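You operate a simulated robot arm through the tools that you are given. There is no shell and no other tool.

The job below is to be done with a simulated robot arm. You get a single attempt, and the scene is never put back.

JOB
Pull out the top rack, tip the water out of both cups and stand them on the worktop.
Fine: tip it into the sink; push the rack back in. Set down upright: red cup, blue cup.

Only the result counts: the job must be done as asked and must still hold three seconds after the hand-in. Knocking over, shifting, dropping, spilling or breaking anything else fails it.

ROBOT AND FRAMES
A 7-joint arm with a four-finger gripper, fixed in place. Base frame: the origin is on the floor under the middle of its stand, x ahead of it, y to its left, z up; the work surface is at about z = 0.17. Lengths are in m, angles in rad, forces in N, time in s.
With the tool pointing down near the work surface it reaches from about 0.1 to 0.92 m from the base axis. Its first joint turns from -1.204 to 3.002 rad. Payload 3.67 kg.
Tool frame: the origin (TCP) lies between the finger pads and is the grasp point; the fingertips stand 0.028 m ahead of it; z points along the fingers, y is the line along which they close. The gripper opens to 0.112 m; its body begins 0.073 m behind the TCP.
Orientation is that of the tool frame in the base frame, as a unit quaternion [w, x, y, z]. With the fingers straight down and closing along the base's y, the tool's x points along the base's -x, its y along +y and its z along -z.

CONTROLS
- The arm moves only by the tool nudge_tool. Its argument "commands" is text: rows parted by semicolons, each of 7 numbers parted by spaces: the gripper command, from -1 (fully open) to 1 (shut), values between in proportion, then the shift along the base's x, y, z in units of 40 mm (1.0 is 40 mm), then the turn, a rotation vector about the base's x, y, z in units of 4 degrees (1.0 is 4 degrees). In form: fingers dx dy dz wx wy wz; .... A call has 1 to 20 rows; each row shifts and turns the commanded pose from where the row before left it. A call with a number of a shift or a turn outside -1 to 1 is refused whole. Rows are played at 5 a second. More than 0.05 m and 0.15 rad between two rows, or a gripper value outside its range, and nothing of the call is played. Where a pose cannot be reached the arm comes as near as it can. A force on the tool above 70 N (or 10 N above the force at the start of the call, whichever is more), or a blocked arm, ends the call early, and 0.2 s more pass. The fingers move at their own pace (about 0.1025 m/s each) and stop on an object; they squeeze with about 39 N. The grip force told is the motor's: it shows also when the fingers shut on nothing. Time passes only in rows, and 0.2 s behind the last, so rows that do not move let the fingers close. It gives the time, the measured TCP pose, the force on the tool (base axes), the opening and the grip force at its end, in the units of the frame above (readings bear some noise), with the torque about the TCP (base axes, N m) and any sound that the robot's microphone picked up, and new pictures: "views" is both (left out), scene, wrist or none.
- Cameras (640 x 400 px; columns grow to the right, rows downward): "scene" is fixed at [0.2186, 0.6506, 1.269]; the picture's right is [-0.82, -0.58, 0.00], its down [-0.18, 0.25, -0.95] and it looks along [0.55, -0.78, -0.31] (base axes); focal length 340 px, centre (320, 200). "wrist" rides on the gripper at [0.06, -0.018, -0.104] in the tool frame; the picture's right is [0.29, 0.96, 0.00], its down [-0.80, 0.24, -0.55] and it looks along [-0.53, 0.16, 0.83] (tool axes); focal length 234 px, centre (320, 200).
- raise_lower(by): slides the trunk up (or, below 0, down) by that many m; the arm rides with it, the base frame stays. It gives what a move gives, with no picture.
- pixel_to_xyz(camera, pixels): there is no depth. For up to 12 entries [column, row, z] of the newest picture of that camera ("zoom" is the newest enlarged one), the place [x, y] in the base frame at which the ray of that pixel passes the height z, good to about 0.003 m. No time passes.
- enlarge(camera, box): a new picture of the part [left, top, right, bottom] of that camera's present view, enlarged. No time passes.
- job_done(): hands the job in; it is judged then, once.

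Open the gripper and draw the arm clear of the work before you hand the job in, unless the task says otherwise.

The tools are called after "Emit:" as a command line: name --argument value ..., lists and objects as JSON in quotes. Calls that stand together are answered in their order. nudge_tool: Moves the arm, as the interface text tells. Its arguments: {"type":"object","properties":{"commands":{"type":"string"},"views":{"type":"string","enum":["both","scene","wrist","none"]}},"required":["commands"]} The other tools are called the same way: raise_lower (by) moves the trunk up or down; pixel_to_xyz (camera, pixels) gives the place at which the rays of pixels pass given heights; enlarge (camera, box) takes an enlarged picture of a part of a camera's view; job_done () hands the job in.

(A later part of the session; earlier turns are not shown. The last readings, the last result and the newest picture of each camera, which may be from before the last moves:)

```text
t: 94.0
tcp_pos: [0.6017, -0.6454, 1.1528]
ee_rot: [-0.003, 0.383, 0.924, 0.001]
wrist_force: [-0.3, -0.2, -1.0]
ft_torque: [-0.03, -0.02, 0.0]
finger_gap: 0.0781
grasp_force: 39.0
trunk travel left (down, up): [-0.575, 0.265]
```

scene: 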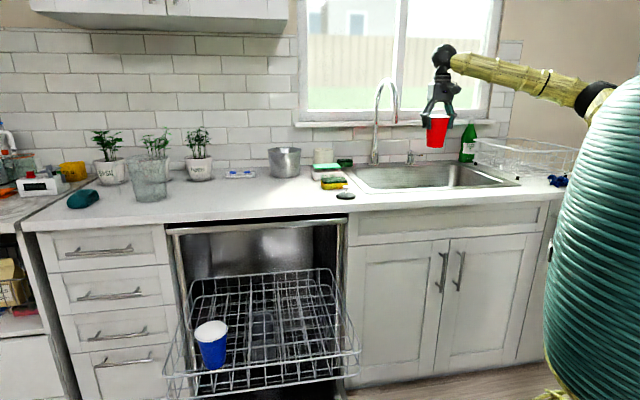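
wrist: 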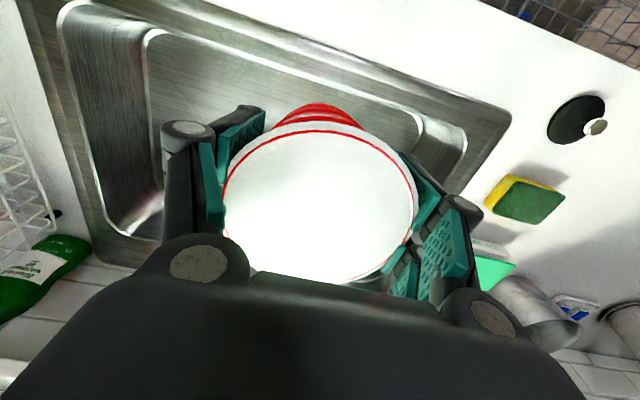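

The cup is level over the sink's front part. I move it further in, to about u −0.11, n −1.03, still upright.

Emit:
nudge_tool --commands "1 0.08 -0.25 0 0 0 0; 1 0.15 -0.5 0 0 0 0; 1 0.17 -0.58 0 0 0 0; 1 0.17 -0.58 0 0 0 0; 1 0.17 -0.58 0 0 0 0; 1 0.17 -0.58 0 0 0 0; 1 0.17 -0.58 0 0 0 0; 1 0.08 -0.25 0 0 0 0; 1 0.04 -0.12 0 0 0 0; 1 0 0 0 0 0 0" --views "both"

```text
t: 96.2
tcp_pos: [0.6492, -0.8075, 1.1538]
ee_rot: [-0.001, 0.383, 0.924, 0.001]
wrist_force: [0.0, 0.4, -0.5]
ft_torque: [-0.04, -0.05, 0.0]
finger_gap: 0.0782
grasp_force: 38.5
trunk travel left (down, up): [-0.575, 0.265]
```

scene: 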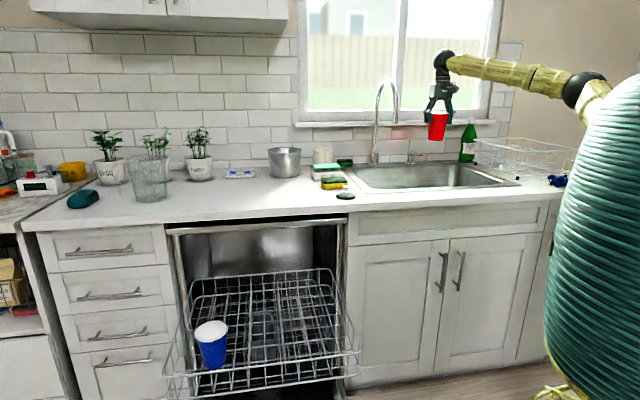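
wrist: 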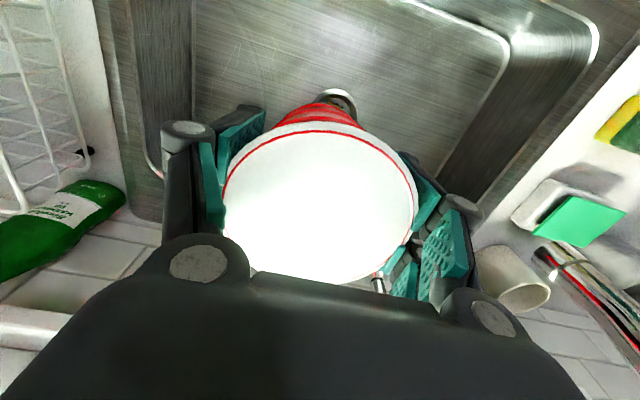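

The cup is over the sink basin (u −0.11, n −1.03), rim about 0.13 m inside the front edge. I start tipping slowly, 2° per row.

Emit:
nudge_tool --commands "1 0 0 0 -0.2 -0.2 0; 1 0 0 0 -0.3 -0.3 0; 1 0 0 0 -0.354 -0.354 0; 1 0 0 0 -0.354 -0.354 0; 1 0 0 0 -0.354 -0.354 0; 1 0 0 0 -0.354 -0.354 0; 1 0 0 0 -0.354 -0.354 0; 1 0 0 0 -0.354 -0.354 0; 1 0 0 0 -0.354 -0.354 0; 1 0 0 0 -0.354 -0.354 0; 1 0 0 0 -0.354 -0.354 0; 1 0 0 0 -0.354 -0.354 0; 1 0 0 0 -0.354 -0.354 0; 1 0 0 0 -0.354 -0.354 0; 1 0 0 0 -0.354 -0.354 0; 1 0 0 0 -0.354 -0.354 0; 1 0 0 0 -0.354 -0.354 0; 1 0 0 0 -0.354 -0.354 0; 1 0 0 0 -0.354 -0.354 0; 1 0 0 0 -0.354 -0.354 0" --views "both"

Emit:
enlarge --camera "scene" --box '[370, 70, 530, 200]'

```text
t: 100.5
tcp_pos: [0.651, -0.802, 1.1551]
ee_rot: [0.306, 0.364, 0.871, -0.128]
wrist_force: [0.1, 0.2, -0.5]
ft_torque: [0.0, 0.03, 0.02]
finger_gap: 0.0781
grasp_force: 39.5
trunk travel left (down, up): [-0.575, 0.265]
```

scene: 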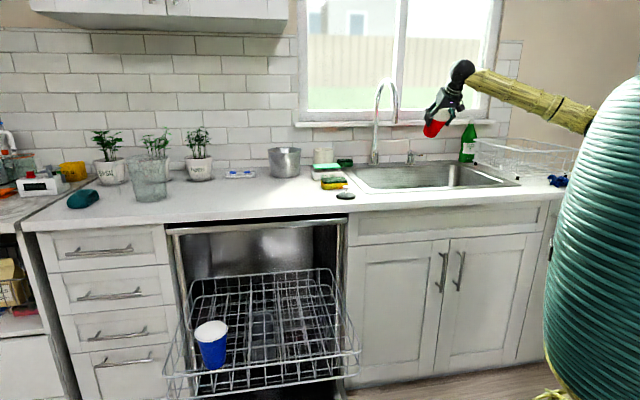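
wrist: 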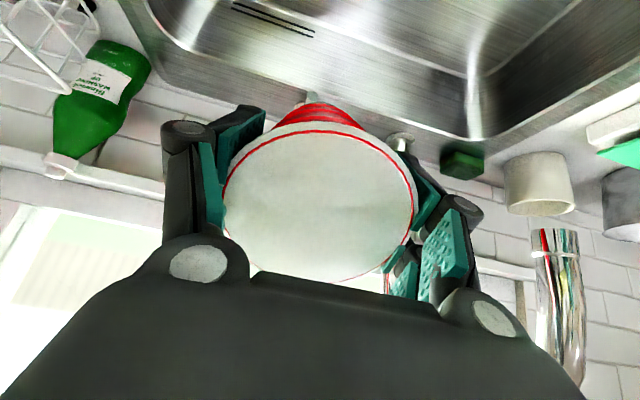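

```text
3.08 times, centred on (450, 135) of scene
```

zoom: 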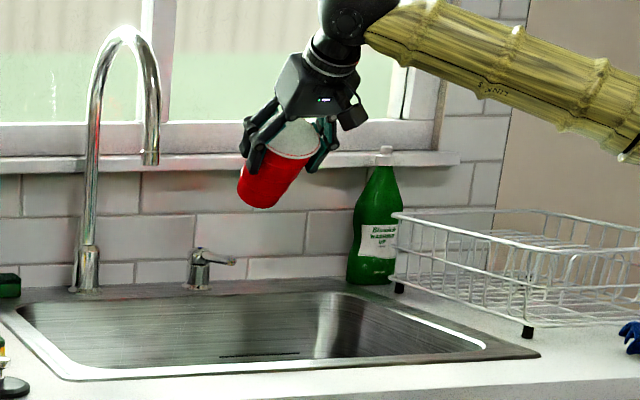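

Tilted about 38° with no visible flow yet; the grip is unchanged at 78 mm. I continue tipping.

Emit:
nudge_tool --commands "1 0 0 0 -0.354 -0.354 0; 1 0 0 0 -0.354 -0.354 0; 1 0 0 0 -0.354 -0.354 0; 1 0 0 0 -0.354 -0.354 0; 1 0 0 0 -0.354 -0.354 0; 1 0 0 0 -0.354 -0.354 0; 1 0 0 0 -0.354 -0.354 0; 1 0 0 0 -0.354 -0.354 0; 1 0 0 0 -0.354 -0.354 0; 1 0 0 0 -0.354 -0.354 0; 1 0 0 0 -0.354 -0.354 0; 1 0 0 0 -0.354 -0.354 0; 1 0 0 0 -0.354 -0.354 0; 1 0 0 0 -0.354 -0.354 0; 1 0 0 0 -0.354 -0.354 0; 1 0 0 0 -0.354 -0.354 0; 1 0 0 0 -0.354 -0.354 0; 1 0 0 0 -0.354 -0.354 0; 1 0 0 0 -0.354 -0.354 0; 1 0 0 0 -0.354 -0.354 0" --views "both"

Emit:
enlarge --camera "scene" --box '[370, 70, 530, 200]'

```text
t: 104.7
tcp_pos: [0.6494, -0.8026, 1.1547]
ee_rot: [0.588, 0.296, 0.712, -0.244]
wrist_force: [-0.6, 0.4, -0.4]
ft_torque: [-0.02, 0.0, -0.01]
finger_gap: 0.0776
grasp_force: 39.0
trunk travel left (down, up): [-0.575, 0.265]
```

scene: 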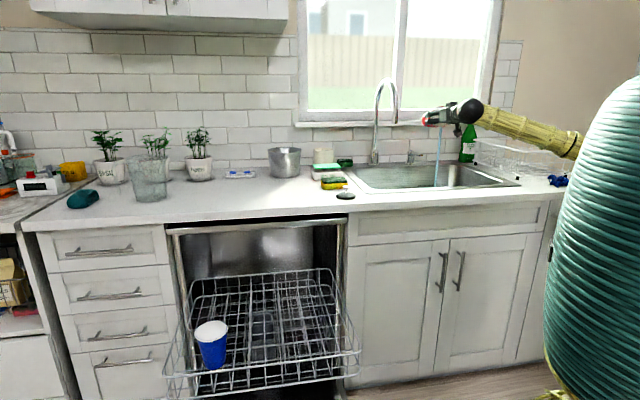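
wrist: 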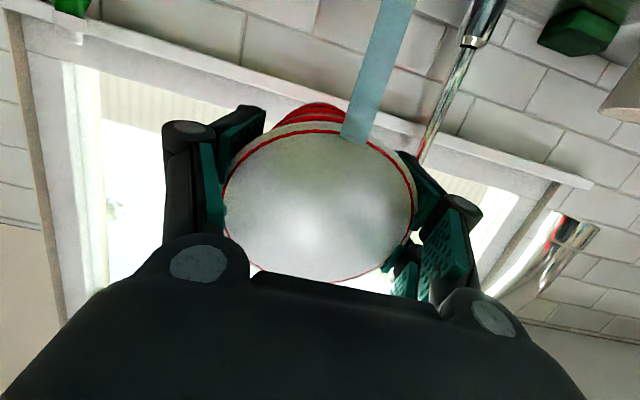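

```text
3.08 times, centred on (450, 135) of scene
```

zoom: 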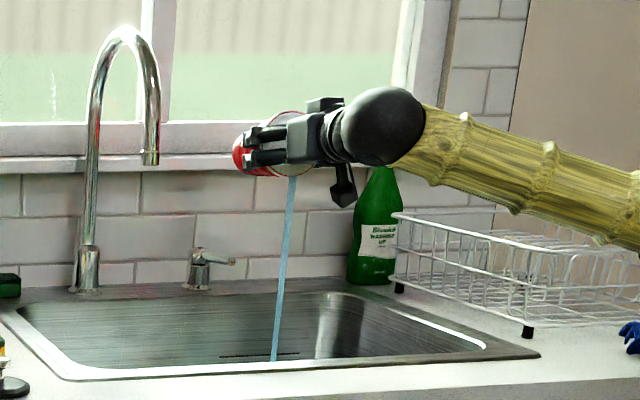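

A thin water stream now falls from the cup at zoom (290,180) into the sink. I keep tipping and hold so it drains completely.

Emit:
nudge_tool --commands "1 0 0 0 0 0 0; 1 0 0 0 -0.354 -0.354 0; 1 0 0 0 -0.354 -0.354 0; 1 0 0 0 -0.354 -0.354 0; 1 0 0 0 -0.354 -0.354 0; 1 0 0 0 -0.354 -0.354 0; 1 0 0 0 -0.354 -0.354 0; 1 0 0 0 -0.354 -0.354 0; 1 0 0 0 -0.354 -0.354 0; 1 0 0 0 -0.354 -0.354 0; 1 0 0 0 -0.354 -0.354 0; 1 0 0 0 -0.354 -0.354 0; 1 0 0 0 -0.354 -0.354 0; 1 0 0 0 -0.354 -0.354 0; 1 0 0 0 -0.354 -0.354 0; 1 0 0 0 -0.354 -0.354 0; 1 0 0 0 -0.354 -0.354 0; 1 0 0 0 -0.354 -0.354 0; 1 0 0 0 -0.354 -0.354 0; 1 0 0 0 -0.354 -0.354 0" --views "both"

Emit:
enlarge --camera "scene" --box '[370, 70, 530, 200]'

```text
t: 108.8
tcp_pos: [0.6496, -0.8038, 1.1535]
ee_rot: [0.788, 0.201, 0.481, -0.326]
wrist_force: [-1.0, -0.4, -0.8]
ft_torque: [-0.02, 0.02, -0.02]
finger_gap: 0.0774
grasp_force: 38.7
trunk travel left (down, up): [-0.575, 0.265]
```

scene: 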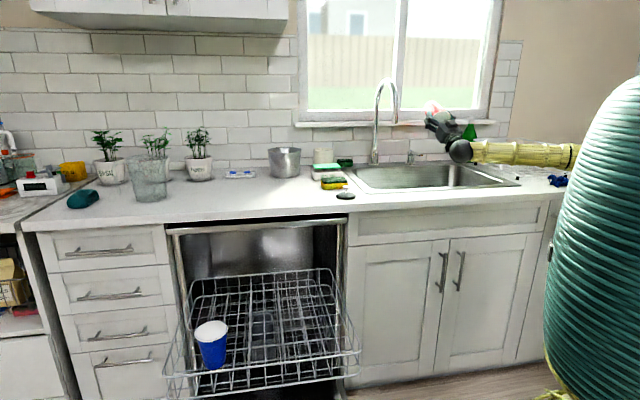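
wrist: 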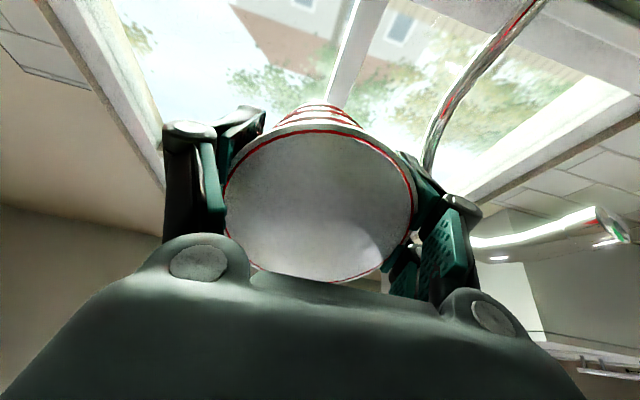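

```text
3.08 times, centred on (450, 135) of scene
```

zoom: 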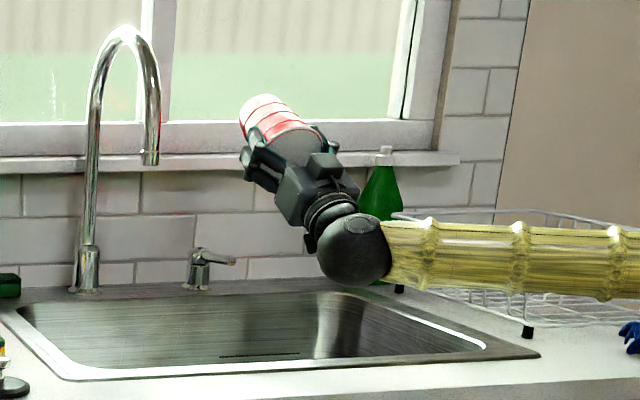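

The stream has ended at about 117°. I add a little more tilt and hold two seconds so that the last drops fall into the sink.

Emit:
nudge_tool --commands "1 0 0 0 -0.354 -0.354 0; 1 0 0 0 -0.354 -0.354 0; 1 0 0 0 -0.354 -0.354 0; 1 0 0 0 -0.354 -0.354 0; 1 0 0 0 0 0 0; 1 0 0 0 0 0 0; 1 0 0 0 0 0 0; 1 0 0 0 0 0 0; 1 0 0 0 0 0 0; 1 0 0 0 0 0 0; 1 0 0 0 0 0 0; 1 0 0 0 0 0 0; 1 0 0 0 0 0 0; 1 0 0 0 0 0 0" --views "wrist"

Emit:
enlarge --camera "wrist" --box '[200, 80, 440, 300]'

```text
t: 111.8
tcp_pos: [0.649, -0.8035, 1.1555]
ee_rot: [0.82, 0.178, 0.425, -0.34]
wrist_force: [0.2, 0.3, -0.8]
ft_torque: [-0.01, 0.01, 0.01]
finger_gap: 0.0772
grasp_force: 39.0
trunk travel left (down, up): [-0.575, 0.265]
```

wrist: 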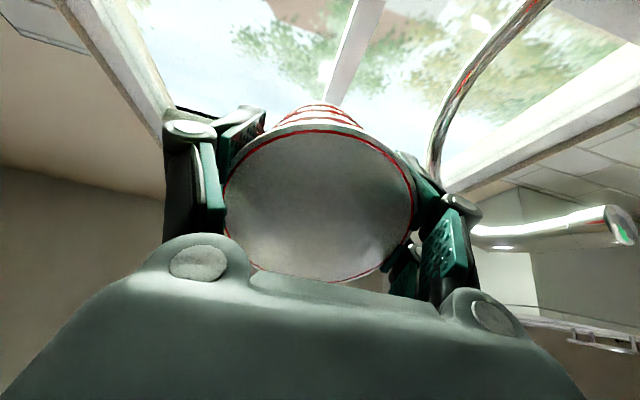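

```text
1.82 times, centred on (320, 190) of wrist
```

zoom: 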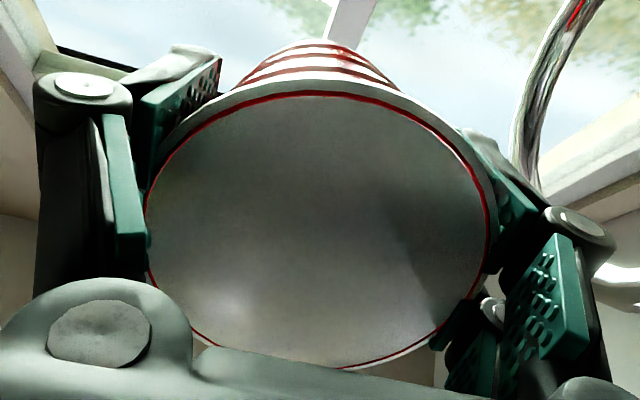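

The cup is drained. I tilt it back upright over the sink (26 rows of 4.8°).

Emit:
nudge_tool --commands "1 0 0 0 0.5 0.5 0; 1 0 0 0 0.85 0.85 0; 1 0 0 0 0.85 0.85 0; 1 0 0 0 0.85 0.85 0; 1 0 0 0 0.85 0.85 0; 1 0 0 0 0.85 0.85 0; 1 0 0 0 0.85 0.85 0; 1 0 0 0 0.85 0.85 0; 1 0 0 0 0.85 0.85 0; 1 0 0 0 0.85 0.85 0; 1 0 0 0 0.85 0.85 0; 1 0 0 0 0.85 0.85 0; 1 0 0 0 0.85 0.85 0; 1 0 0 0 0.85 0.85 0; 1 0 0 0 0.85 0.85 0; 1 0 0 0 0.85 0.85 0; 1 0 0 0 0.85 0.85 0; 1 0 0 0 0.85 0.85 0; 1 0 0 0 0.85 0.85 0; 1 0 0 0 0.85 0.85 0" --views "none"

Emit:
nudge_tool --commands "1 0 0 0 0.85 0.85 0; 1 0 0 0 0.85 0.85 0; 1 0 0 0 0.85 0.85 0; 1 0 0 0 0.85 0.85 0; 1 0 0 0 0.85 0.85 0; 1 0 0 0 0.85 0.85 0; 1 0 0 0 0.35 0.35 0; 1 0 0 0 0 0 0" --views "both"

```text
t: 116.0
tcp_pos: [0.6497, -0.8032, 1.1552]
ee_rot: [0.246, 0.37, 0.89, -0.102]
wrist_force: [-0.4, -0.3, -0.2]
ft_torque: [-0.01, 0.01, -0.01]
finger_gap: 0.0773
grasp_force: 39.0
trunk travel left (down, up): [-0.575, 0.265]
```

```text
t: 117.8
tcp_pos: [0.6496, -0.8034, 1.1542]
ee_rot: [0.001, 0.383, 0.924, -0.001]
wrist_force: [0.2, -0.2, -0.4]
ft_torque: [0.0, -0.01, -0.01]
finger_gap: 0.077
grasp_force: 39.0
trunk travel left (down, up): [-0.575, 0.265]
```

scene: 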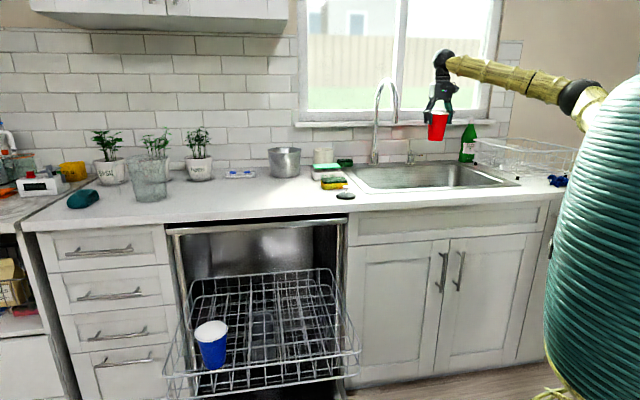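
wrist: 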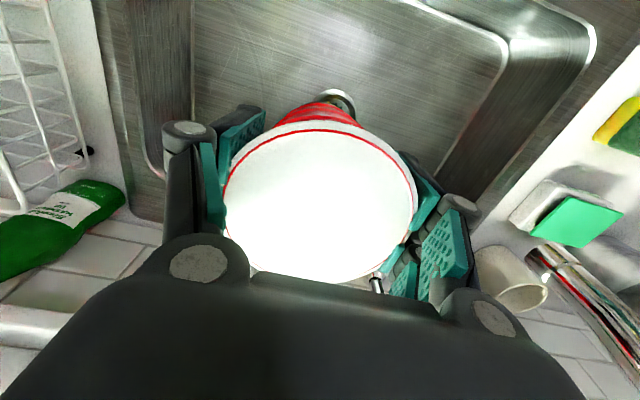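

The red cup is upright again and held firmly. I carry it along the same way to the free worktop left of the plug, about u 0.6, n −0.80, i.e. (0.99,−0.14).

Emit:
nudge_tool --commands "1 -0.12 0.4 0 0 0 0; 1 -0.245 0.8 0 0 0 0; 1 -0.245 0.8 0 0 0 0; 1 -0.245 0.8 0 0 0 0; 1 -0.245 0.8 0 0 0 0; 1 -0.12 0.4 0 0 0 0; 1 0.35 0.81 0 0 0 0; 1 0.35 0.81 0 0 0 0; 1 0.35 0.81 0 0 0 0; 1 0.35 0.81 0 0 0 0; 1 0.35 0.81 0 0 0 0; 1 0.35 0.81 0 0 0 0; 1 0.35 0.81 0 0 0 0; 1 0.35 0.81 0 0 0 0; 1 0.35 0.81 0 0 0 0; 1 0.35 0.81 0 0 0 0" --views "none"

Emit:
nudge_tool --commands "1 0.4 0.28 0 0 0 0; 1 0.69 0.49 0 0 0 0; 1 0.69 0.49 0 0 0 0; 1 0.69 0.49 0 0 0 0; 1 0.69 0.49 0 0 0 0; 1 0.69 0.49 0 0 0 0; 1 0.69 0.49 0 0 0 0; 1 0.69 0.49 0 0 0 0; 1 0.69 0.49 0 0 0 0; 1 0.3 0.21 0 0 0 0; 1 0 0 0 0 0 0" --views "both"

```text
t: 121.2
tcp_pos: [0.7416, -0.3158, 1.153]
ee_rot: [0.0, 0.384, 0.923, -0.001]
wrist_force: [-0.2, 0.0, -0.5]
ft_torque: [-0.04, -0.01, -0.04]
finger_gap: 0.0771
grasp_force: 38.3
trunk travel left (down, up): [-0.575, 0.265]
```

```text
t: 123.7
tcp_pos: [0.9902, -0.1419, 1.1542]
ee_rot: [0.001, 0.384, 0.923, -0.001]
wrist_force: [-0.3, 0.6, -0.8]
ft_torque: [0.0, -0.02, -0.02]
finger_gap: 0.0771
grasp_force: 39.3
trunk travel left (down, up): [-0.575, 0.265]
```

scene: 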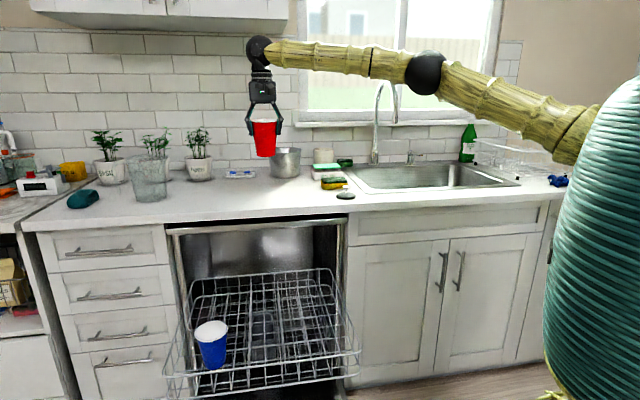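
wrist: 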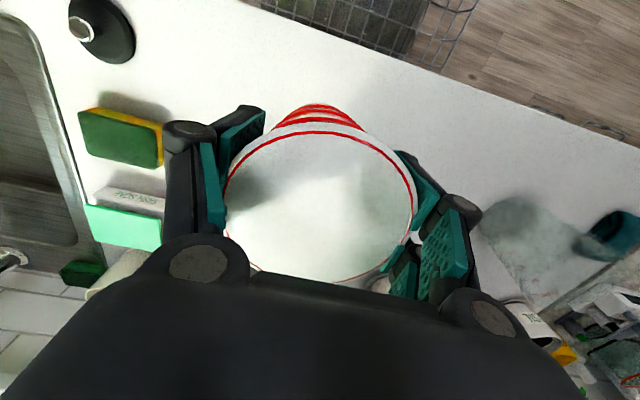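

The worktop below is empty (sponges at (125,140) are well to the side). I check the counter's front edge position to choose the spot.

Emit:
pixel_to_xyz --camera "wrist" --pixels '[[440, 74, 0.91], [300, 20, 0.91], [560, 120, 0.91], [165, 140, 0.93], [110, 55, 0.91], [520, 235, 0.91], [500, 275, 0.91]]'

Emit:
enlarge --camera "wrist" --box '[60, 0, 640, 300]'

```text
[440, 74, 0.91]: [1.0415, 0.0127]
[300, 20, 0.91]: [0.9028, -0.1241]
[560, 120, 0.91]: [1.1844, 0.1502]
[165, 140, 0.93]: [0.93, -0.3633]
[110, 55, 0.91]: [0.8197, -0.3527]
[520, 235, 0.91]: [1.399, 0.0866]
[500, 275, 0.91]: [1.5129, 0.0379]
```

```text
1.10 times, centred on (350, 150) of wrist
```

zoom: 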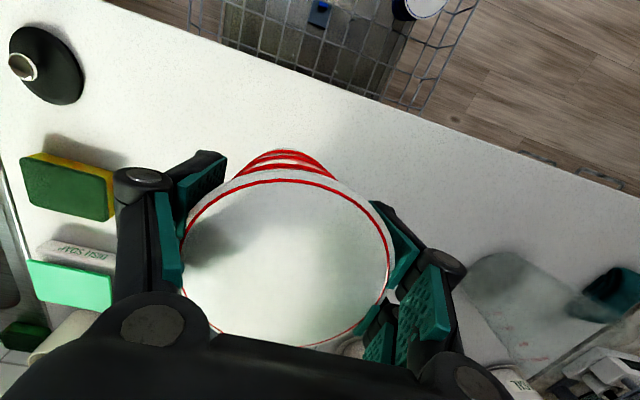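

Front edge is at n≈−0.727; I shift slightly inward (n≈−0.83) and descend to just above the expected contact height.

Emit:
nudge_tool --commands "1 0.25 -0.25 -0.2 0 0 0; 1 0.25 -0.25 -0.4 0 0 0; 1 0 0 -0.5 0 0 0; 1 0 0 -0.5 0 0 0; 1 0 0 -0.5 0 0 0; 1 0 0 -0.5 0 0 0; 1 0 0 -0.4 0 0 0; 1 0 0 -0.15 0 0 0; 1 0 0 0 0 0 0" --views "both"

Emit:
enlarge --camera "scene" --box '[200, 80, 340, 230]'

```text
t: 125.7
tcp_pos: [1.0088, -0.1623, 1.028]
ee_rot: [0.0, 0.384, 0.923, -0.001]
wrist_force: [-0.5, 0.6, 0.2]
ft_torque: [0.04, -0.01, 0.0]
finger_gap: 0.0774
grasp_force: 38.9
trunk travel left (down, up): [-0.575, 0.265]
```

scene: 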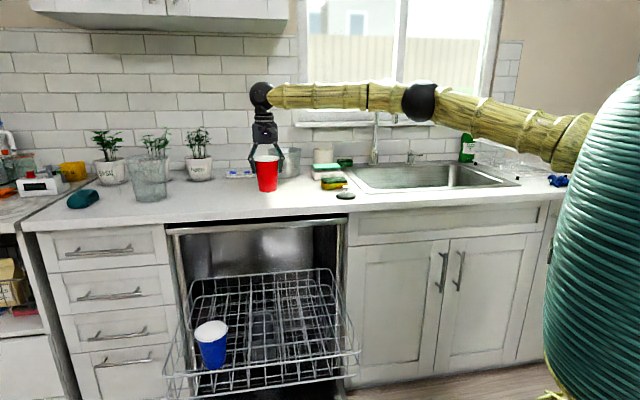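
wrist: 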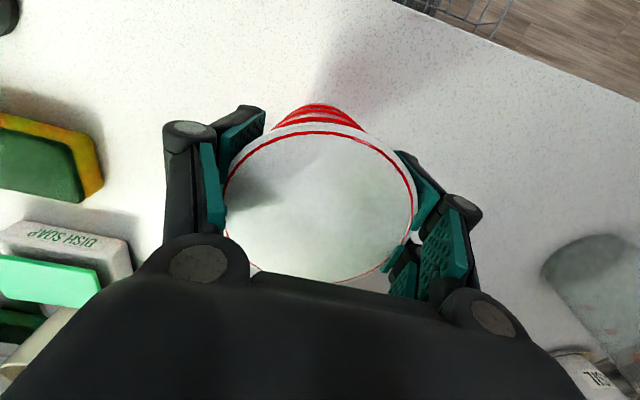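

```text
2.67 times, centred on (270, 155) of scene
```

zoom: 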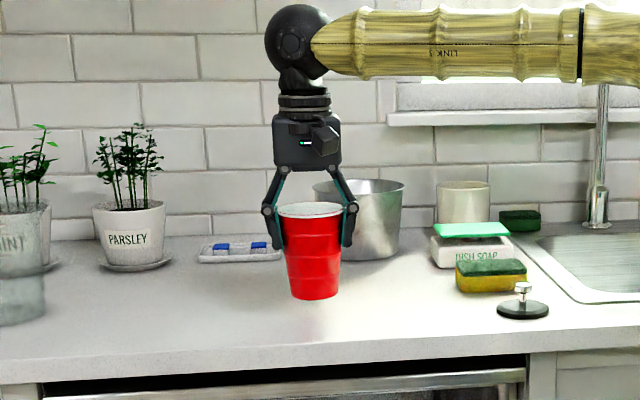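

The cup hovers about 2 cm above the worktop. I lower it in 2 mm steps, checking the force.

Emit:
nudge_tool --commands "1 0 0 -0.1 0 0 0; 1 0 0 -0.1 0 0 0; 1 0 0 -0.05 0 0 0; 1 0 0 -0.05 0 0 0; 1 0 0 -0.05 0 0 0" --views "none"

```text
t: 126.8
tcp_pos: [1.0099, -0.162, 1.0141]
ee_rot: [0.001, 0.384, 0.924, -0.001]
wrist_force: [0.8, -0.3, 0.2]
ft_torque: [0.03, 0.02, 0.02]
finger_gap: 0.0772
grasp_force: 39.0
trunk travel left (down, up): [-0.575, 0.265]
```

No contact yet at z=1.014. I continue in 2 mm steps.

Emit:
nudge_tool --commands "1 0 0 -0.05 0 0 0; 1 0 0 -0.05 0 0 0; 1 0 0 0 0 0 0" --views "none"

Emit:
nudge_tool --commands "1 0 0 -0.05 0 0 0; 1 0 0 0 0 0 0" --views "scene"

Emit:
enlarge --camera "scene" --box '[230, 130, 310, 210]'

```text
t: 127.7
tcp_pos: [1.0102, -0.1609, 1.0101]
ee_rot: [0.001, 0.383, 0.924, -0.001]
wrist_force: [0.5, -0.7, -0.6]
ft_torque: [0.01, 0.03, 0.02]
finger_gap: 0.0772
grasp_force: 39.3
trunk travel left (down, up): [-0.575, 0.265]
```

```text
t: 128.2
tcp_pos: [1.01, -0.1612, 1.0084]
ee_rot: [0.001, 0.384, 0.923, -0.001]
wrist_force: [0.6, -0.7, 0.2]
ft_torque: [0.01, -0.01, -0.02]
finger_gap: 0.0772
grasp_force: 38.9
trunk travel left (down, up): [-0.575, 0.265]
```

scene: 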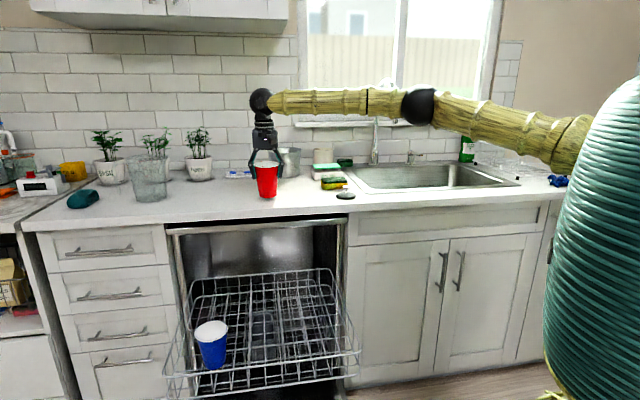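

```text
5.00 times, centred on (270, 170) of scene
```

zoom: 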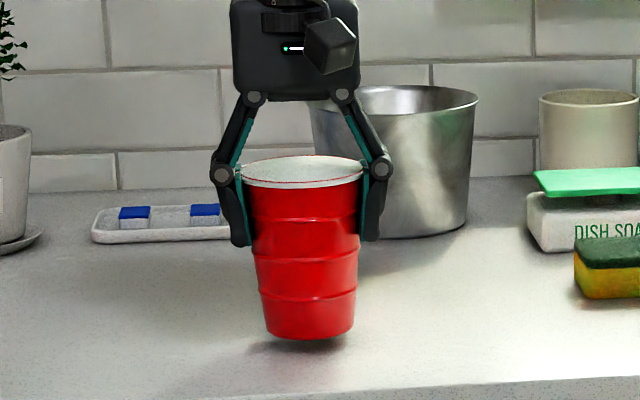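

No contact yet; the shadow under the cup at zoom (305,345) shows a gap of a few mm. I continue in 2 mm steps.

Emit:
nudge_tool --commands "1 0 0 -0.05 0 0 0; 1 0 0 -0.05 0 0 0; 1 0 0 0 0 0 0" --views "none"

Emit:
nudge_tool --commands "1 0 0 -0.05 0 0 0; 1 0 0 0 0 0 0" --views "scene"

Emit:
enlarge --camera "scene" --box '[230, 130, 310, 210]'

```text
t: 129.1
tcp_pos: [1.0107, -0.1615, 1.0052]
ee_rot: [0.001, 0.384, 0.923, -0.002]
wrist_force: [-0.9, 0.4, 0.0]
ft_torque: [-0.01, 0.02, 0.0]
finger_gap: 0.077
grasp_force: 39.1
trunk travel left (down, up): [-0.575, 0.265]
```

```text
t: 129.7
tcp_pos: [1.0093, -0.1616, 1.0026]
ee_rot: [0.0, 0.383, 0.924, -0.002]
wrist_force: [-0.7, 0.0, 0.0]
ft_torque: [0.0, 0.0, -0.04]
finger_gap: 0.0773
grasp_force: 39.0
trunk travel left (down, up): [-0.575, 0.265]
```

scene: 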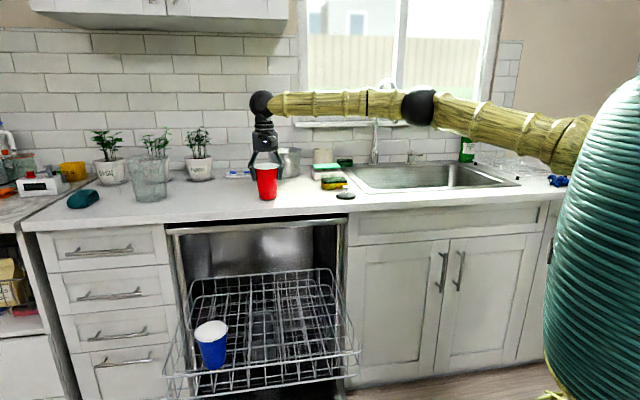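

```text
5.00 times, centred on (270, 170) of scene
```

zoom: 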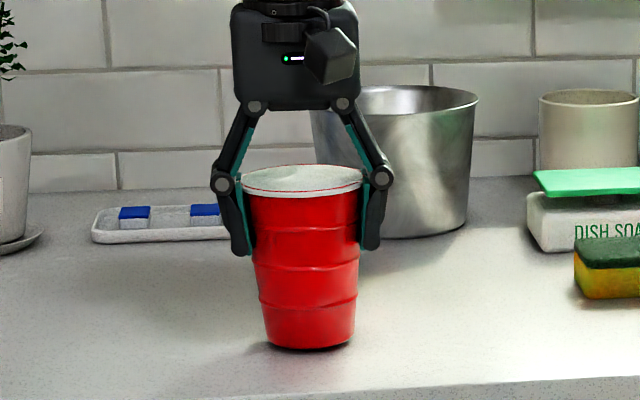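

Almost touching now. Another two single 2 mm steps with force checks.

Emit:
nudge_tool --commands "1 0 0 -0.04 0 0 0; 1 0 0 0 0 0 0" --views "none"

Emit:
nudge_tool --commands "1 0 0 -0.04 0 0 0; 1 0 0 0 0 0 0" --views "none"

```text
t: 130.2
tcp_pos: [1.0095, -0.1612, 1.0015]
ee_rot: [0.0, 0.383, 0.924, -0.001]
wrist_force: [-0.8, 0.6, -1.2]
ft_torque: [-0.03, 0.02, -0.02]
finger_gap: 0.0773
grasp_force: 39.1
trunk travel left (down, up): [-0.575, 0.265]
```

```text
t: 130.8
tcp_pos: [1.0086, -0.161, 0.9995]
ee_rot: [0.001, 0.383, 0.924, 0.0]
wrist_force: [-0.3, 0.6, -0.5]
ft_torque: [0.01, 0.02, -0.02]
finger_gap: 0.0771
grasp_force: 39.3
trunk travel left (down, up): [-0.575, 0.265]
```

Still free; I keep going with small steps and watch the force.

Emit:
nudge_tool --commands "1 0 0 -0.04 0 0 0; 1 0 0 0 0 0 0" --views "none"

Emit:
nudge_tool --commands "1 0 0 -0.04 0 0 0; 1 0 0 0 0 0 0" --views "scene"

Emit:
enlarge --camera "scene" --box '[230, 130, 310, 210]'

```text
t: 131.4
tcp_pos: [1.0106, -0.1605, 0.9983]
ee_rot: [0.0, 0.384, 0.923, -0.002]
wrist_force: [0.8, -0.1, 2.1]
ft_torque: [0.06, -0.04, -0.03]
finger_gap: 0.0773
grasp_force: 39.3
trunk travel left (down, up): [-0.575, 0.265]
```

```text
t: 132.1
tcp_pos: [1.0102, -0.1614, 0.998]
ee_rot: [0.001, 0.384, 0.923, -0.001]
wrist_force: [2.5, -0.4, 14.4]
ft_torque: [0.13, -0.1, -0.03]
finger_gap: 0.0771
grasp_force: 39.2
trunk travel left (down, up): [-0.575, 0.265]
```

scene: 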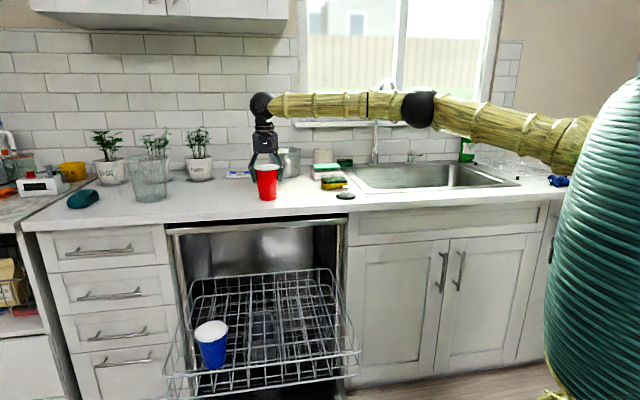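

```text
5.00 times, centred on (270, 170) of scene
```

zoom: 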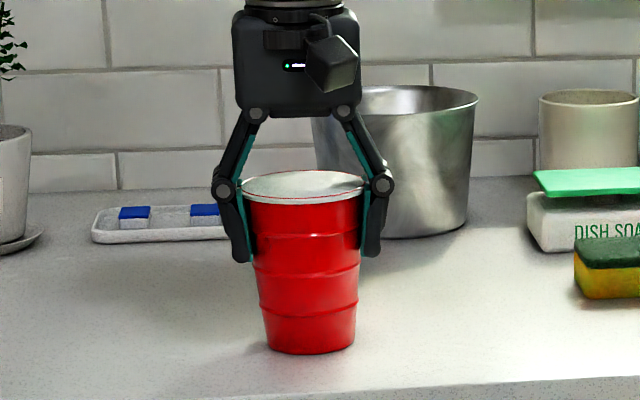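

Contact: 14 N at TCP z=0.998, so the worktop is at about z=0.90. I unload by a millimetre, open the fingers gradually and look.

Emit:
nudge_tool --commands "1 0 0 0.025 0 0 0; 0 0 0 0 0 0 0; -0.3 0 0 0 0 0 0; -0.36 0 0 0 0 0 0; -0.42 0 0 0 0 0 0; -0.5 0 0 0 0 0 0; -0.6 0 0 0 0 0 0; -0.75 0 0 0 0 0 0; -0.9 0 0 0 0 0 0; -1 0 0 0 0 0 0; -1 0 0 0 0 0 0" --views "both"

Emit:
enlarge --camera "scene" --box '[230, 130, 310, 210]'

```text
t: 134.4
tcp_pos: [1.0101, -0.1611, 0.997]
ee_rot: [0.001, 0.384, 0.923, -0.001]
wrist_force: [0.2, 0.5, 0.7]
ft_torque: [0.02, -0.04, -0.03]
finger_gap: 0.1119
grasp_force: 0.1
trunk travel left (down, up): [-0.575, 0.265]
```

scene: 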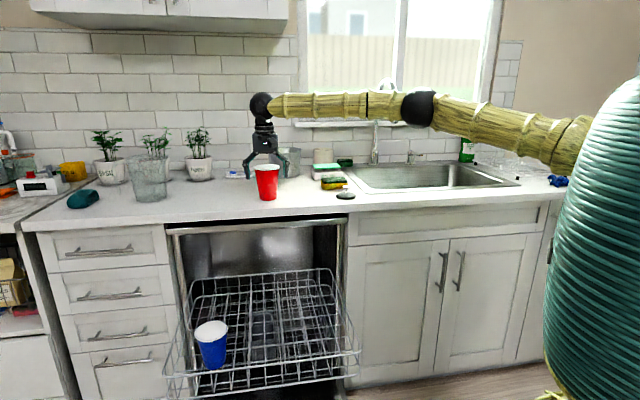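
wrist: 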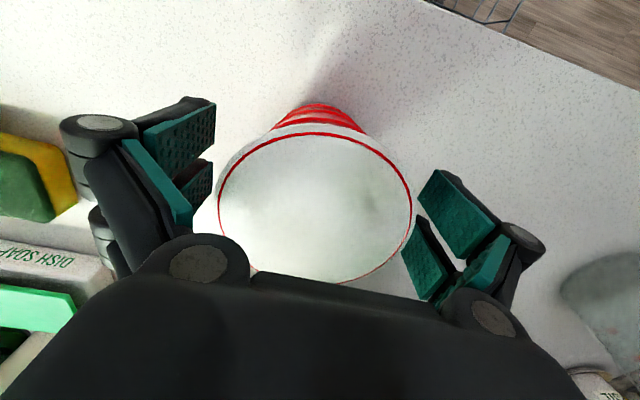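

```text
5.00 times, centred on (270, 170) of scene
```

zoom: 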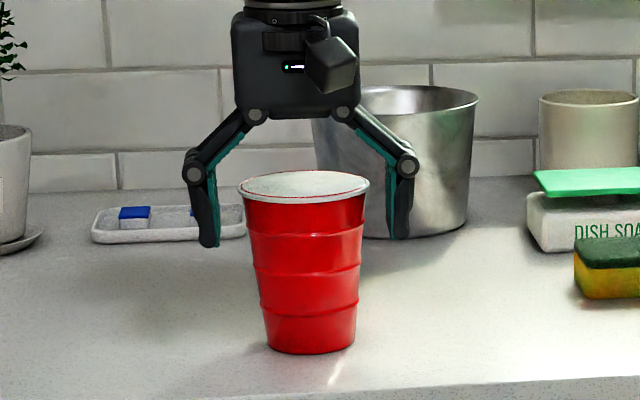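

The red cup stands upright and free on the worktop. I rise and move over to above the blue cup at about (0.925,0.177).

Emit:
nudge_tool --commands "-1 0 0 0.3 0 0 0; -1 0 0 0.7 0 0 0; -1 0 0 0.9 0 0 0; -1 0 0 0.9 0 0 0; -1 0 0 0.9 0 0 0; -1 -0.23 0.9 0.1 0 0 0; -1 -0.24 0.94 0 0 0 0; -1 -0.24 0.94 0 0 0 0; -1 -0.24 0.94 0 0 0 0; -1 -0.24 0.94 0 0 0 0; -1 -0.24 0.94 0 0 0 0; -1 -0.24 0.94 0 0 0 0; -1 -0.24 0.94 0 0 0 0; -1 -0.24 0.94 0 0 0 0" --views "both"

```text
t: 137.4
tcp_pos: [0.9253, 0.1767, 1.1461]
ee_rot: [0.001, 0.383, 0.924, -0.002]
wrist_force: [0.4, -0.1, -0.3]
ft_torque: [-0.05, 0.02, 0.03]
finger_gap: 0.1122
grasp_force: 0.1
trunk travel left (down, up): [-0.575, 0.265]
```

scene: 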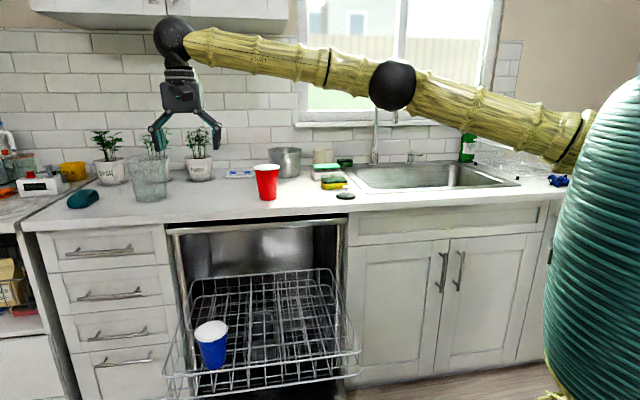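
wrist: 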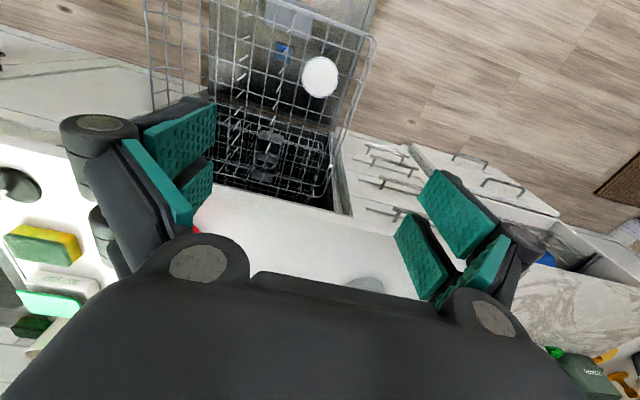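

The blue cup is straight below at (320,77). I lower the trunk 0.3 m and descend for a closer look.

Emit:
raise_lower --by -0.3

Emit:
nudge_tool --commands "-1 0 0 -0.6 0 0 0; -1 0 0 -0.7 0 0 0; -1 0 0 -0.7 0 0 0; -1 0 0 -0.6 0 0 0" --views "both"

Emit:
enlarge --camera "wrist" --box '[180, 40, 460, 260]'

```text
t: 140.4
tcp_pos: [0.9244, 0.1752, 0.8478]
ee_rot: [0.001, 0.384, 0.923, -0.001]
wrist_force: [0.2, 0.3, 0.4]
ft_torque: [0.0, -0.02, -0.04]
finger_gap: 0.1119
grasp_force: 0.1
trunk travel left (down, up): [-0.275, 0.565]
```

```text
t: 141.4
tcp_pos: [0.9248, 0.1758, 0.7433]
ee_rot: [0.001, 0.383, 0.924, -0.001]
wrist_force: [0.4, 0.1, -0.4]
ft_torque: [0.01, -0.02, 0.02]
finger_gap: 0.1117
grasp_force: 0.1
trunk travel left (down, up): [-0.275, 0.565]
```

scene: 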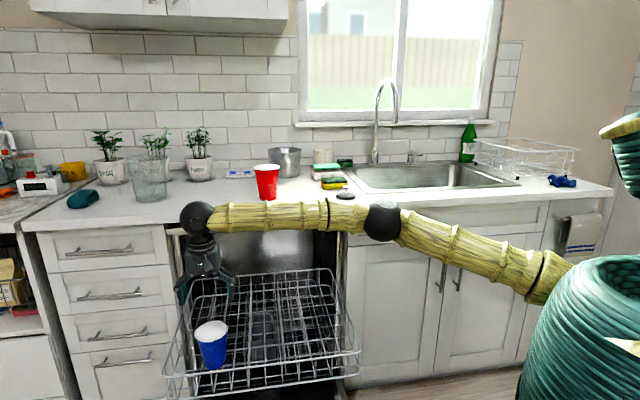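
wrist: 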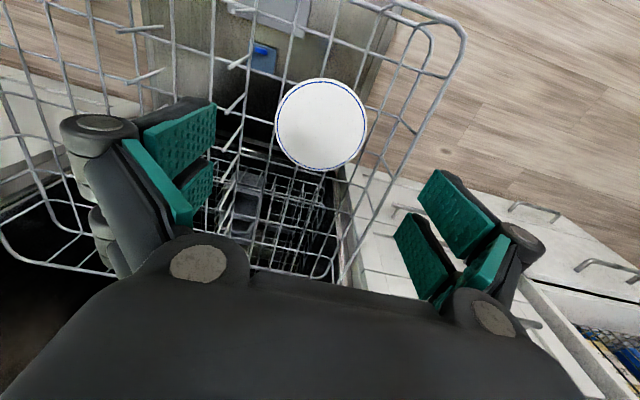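

```text
1.82 times, centred on (320, 150) of wrist
```

zoom: 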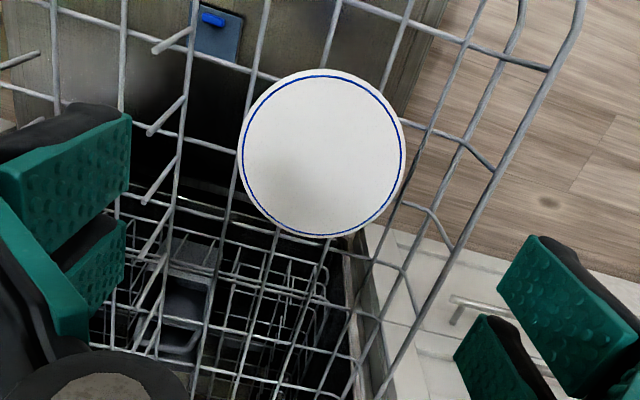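

I compute the blue rim's position at (320.8,124.2) and its width for comparison.

Emit:
pixel_to_xyz --camera "wrist" --pixels '[[320.8, 124.2, 0.605], [320.8, 124.2, 0.617], [274.9, 122.5, 0.617], [366.8, 122.5, 0.617], [320.8, 77.4, 0.617], [320.8, 170.9, 0.617]]'

Emit:
enlarge --camera "scene" --box '[160, 240, 280, 400]'

```text
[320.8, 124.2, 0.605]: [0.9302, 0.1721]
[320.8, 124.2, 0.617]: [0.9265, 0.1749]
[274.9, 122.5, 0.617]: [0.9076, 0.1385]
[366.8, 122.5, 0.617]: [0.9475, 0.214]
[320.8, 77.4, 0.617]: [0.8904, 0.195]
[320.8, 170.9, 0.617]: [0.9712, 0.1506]
```

```text
2.50 times, centred on (220, 320) of scene
```

zoom: 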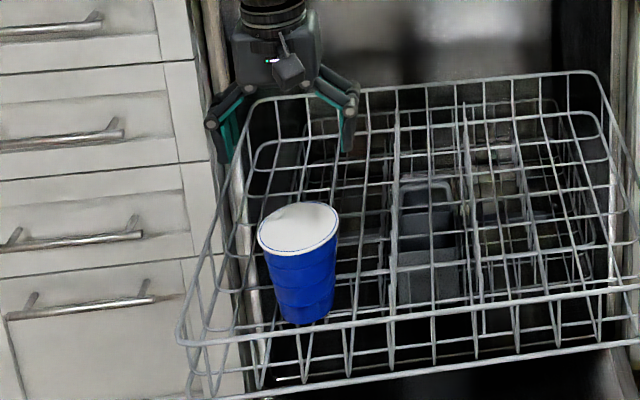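

The blue rim centre is (0.929,0.1745), within 4 mm of the hand. I correct and descend to TCP z≈0.60, the height which worked for the red cup.

Emit:
nudge_tool --commands "-1 0.1 -0.04 -0.5 0 0 0; -1 0 0 -0.6 0 0 0; -1 0 0 -0.6 0 0 0; -1 0 0 -0.6 0 0 0; -1 0 0 -0.5 0 0 0; -1 0 0 -0.45 0 0 0; -1 0 0 -0.3 0 0 0; -1 0 0 0 0 0 0" --views "both"

Emit:
enlarge --camera "scene" --box '[160, 240, 280, 400]'

```text
t: 143.2
tcp_pos: [0.9299, 0.1743, 0.6011]
ee_rot: [0.001, 0.384, 0.923, -0.001]
wrist_force: [0.4, -1.0, -0.3]
ft_torque: [0.04, 0.03, 0.01]
finger_gap: 0.1119
grasp_force: 0.1
trunk travel left (down, up): [-0.275, 0.565]
```

scene: 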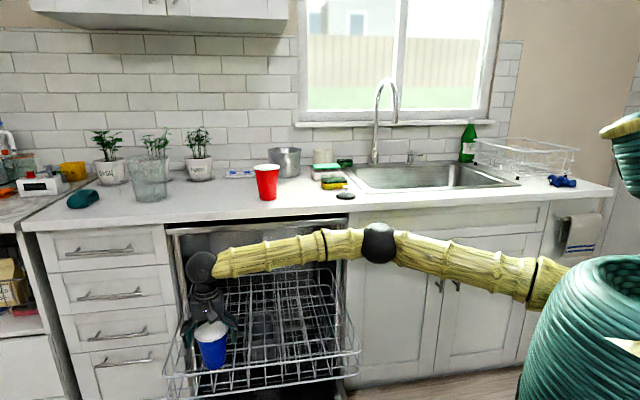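
wrist: 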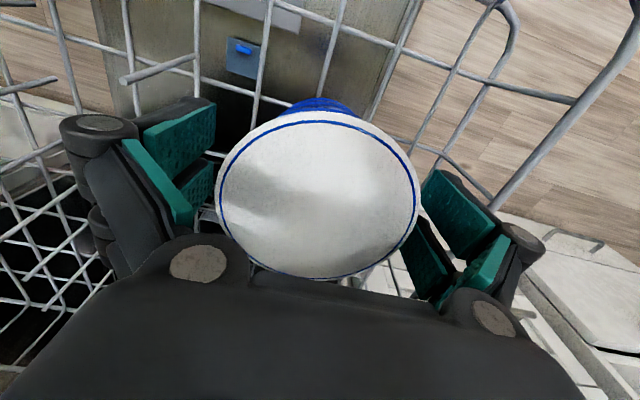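

```text
2.50 times, centred on (220, 320) of scene
```

zoom: 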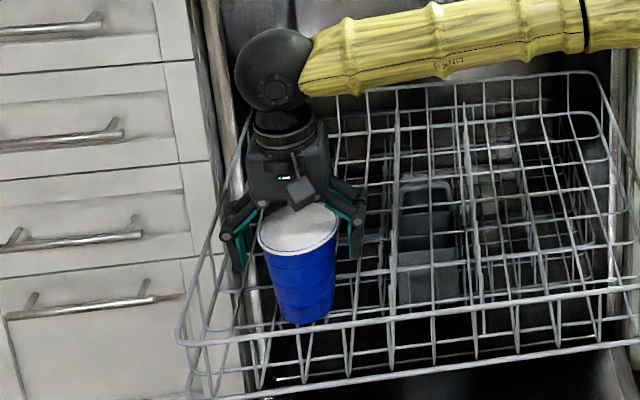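

The blue cup is centred between the fingers (rim from 216 to 420 in the wrist view). I close gently.

Emit:
nudge_tool --commands "-0.8 0 0 0 0 0 0; -0.65 0 0 0 0 0 0; -0.58 0 0 0 0 0 0; -0.52 0 0 0 0 0 0; -0.46 0 0 0 0 0 0; -0.4 0 0 0 0 0 0; -0.35 0 0 0 0 0 0; -0.3 0 0 0 0 0 0; -0.3 0 0 0 0 0 0" --views "both"

Emit:
enlarge --camera "scene" --box '[160, 240, 280, 400]'

```text
t: 145.2
tcp_pos: [0.9301, 0.1742, 0.6012]
ee_rot: [0.0, 0.383, 0.924, -0.001]
wrist_force: [0.1, -0.5, 0.5]
ft_torque: [0.01, 0.03, 0.02]
finger_gap: 0.0794
grasp_force: 38.8
trunk travel left (down, up): [-0.275, 0.565]
```

scene: 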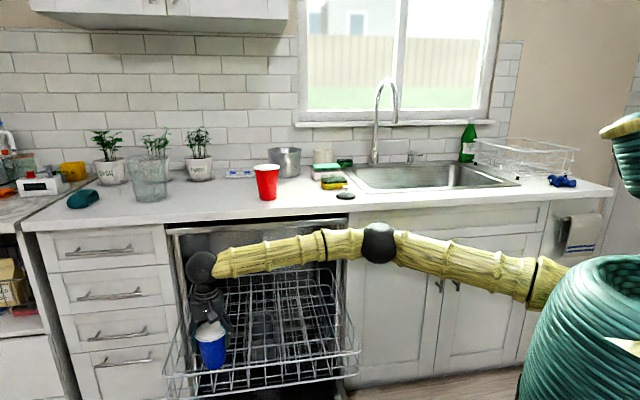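
wrist: 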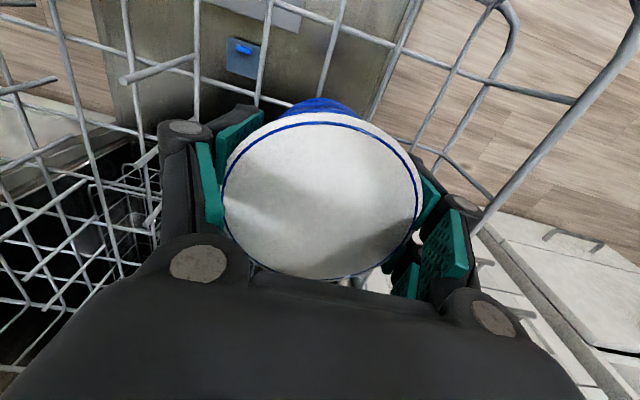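

```text
2.50 times, centred on (220, 320) of scene
```

zoom: 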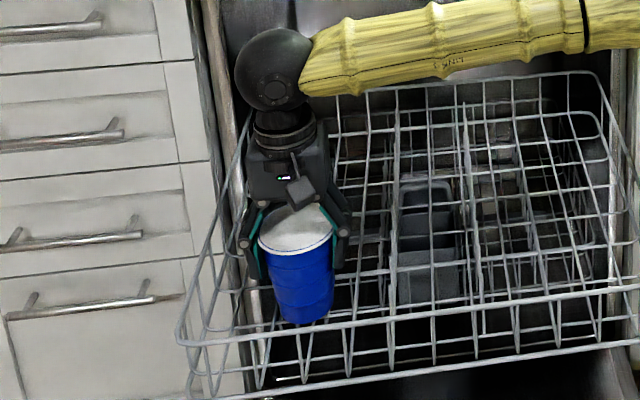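

Good grip (gap 79 mm, 38.8 N, no net force). I lift slowly and level.

Emit:
nudge_tool --commands "1 0 0 0 0 0 0; 1 0 0 0.1 0 0 0; 1 0 0 0.2 0 0 0; 1 0 0 0.25 0 0 0; 1 0 0 0.3 0 0 0; 1 0 0 0.3 0 0 0; 1 0 0 0.3 0 0 0; 1 0 0 0.3 0 0 0; 1 0 0 0.3 0 0 0; 1 0 0 0.3 0 0 0; 1 0 0 0.3 0 0 0; 1 0 0 0.2 0 0 0; 1 0 0 0.1 0 0 0; 1 0 0 0 0 0 0" --views "both"

Emit:
raise_lower --by 0.3

```text
t: 148.2
tcp_pos: [0.9289, 0.1747, 0.7194]
ee_rot: [0.001, 0.383, 0.924, 0.0]
wrist_force: [-0.9, 0.7, -0.4]
ft_torque: [0.02, -0.02, 0.0]
finger_gap: 0.0794
grasp_force: 39.4
trunk travel left (down, up): [-0.275, 0.565]
```

scene: 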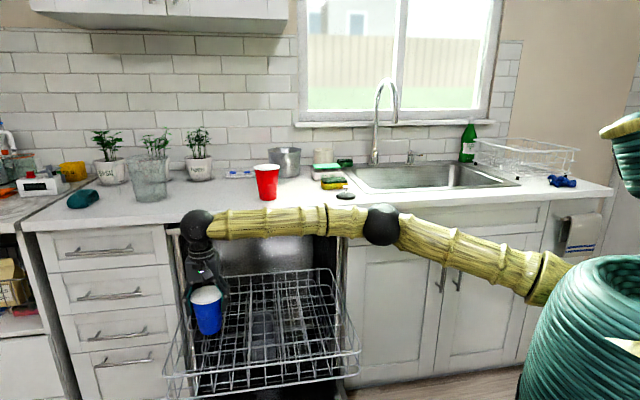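
wrist: 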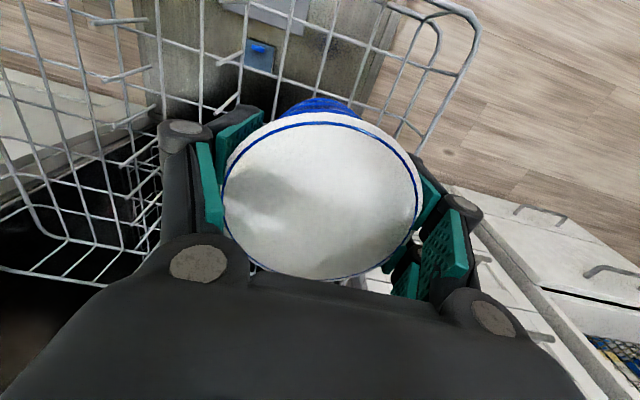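

```text
t: 151.2
tcp_pos: [0.9304, 0.1757, 1.0187]
ee_rot: [0.0, 0.384, 0.923, -0.001]
wrist_force: [-0.6, 0.8, -1.5]
ft_torque: [0.01, 0.02, 0.01]
finger_gap: 0.0791
grasp_force: 38.6
trunk travel left (down, up): [-0.575, 0.265]
```

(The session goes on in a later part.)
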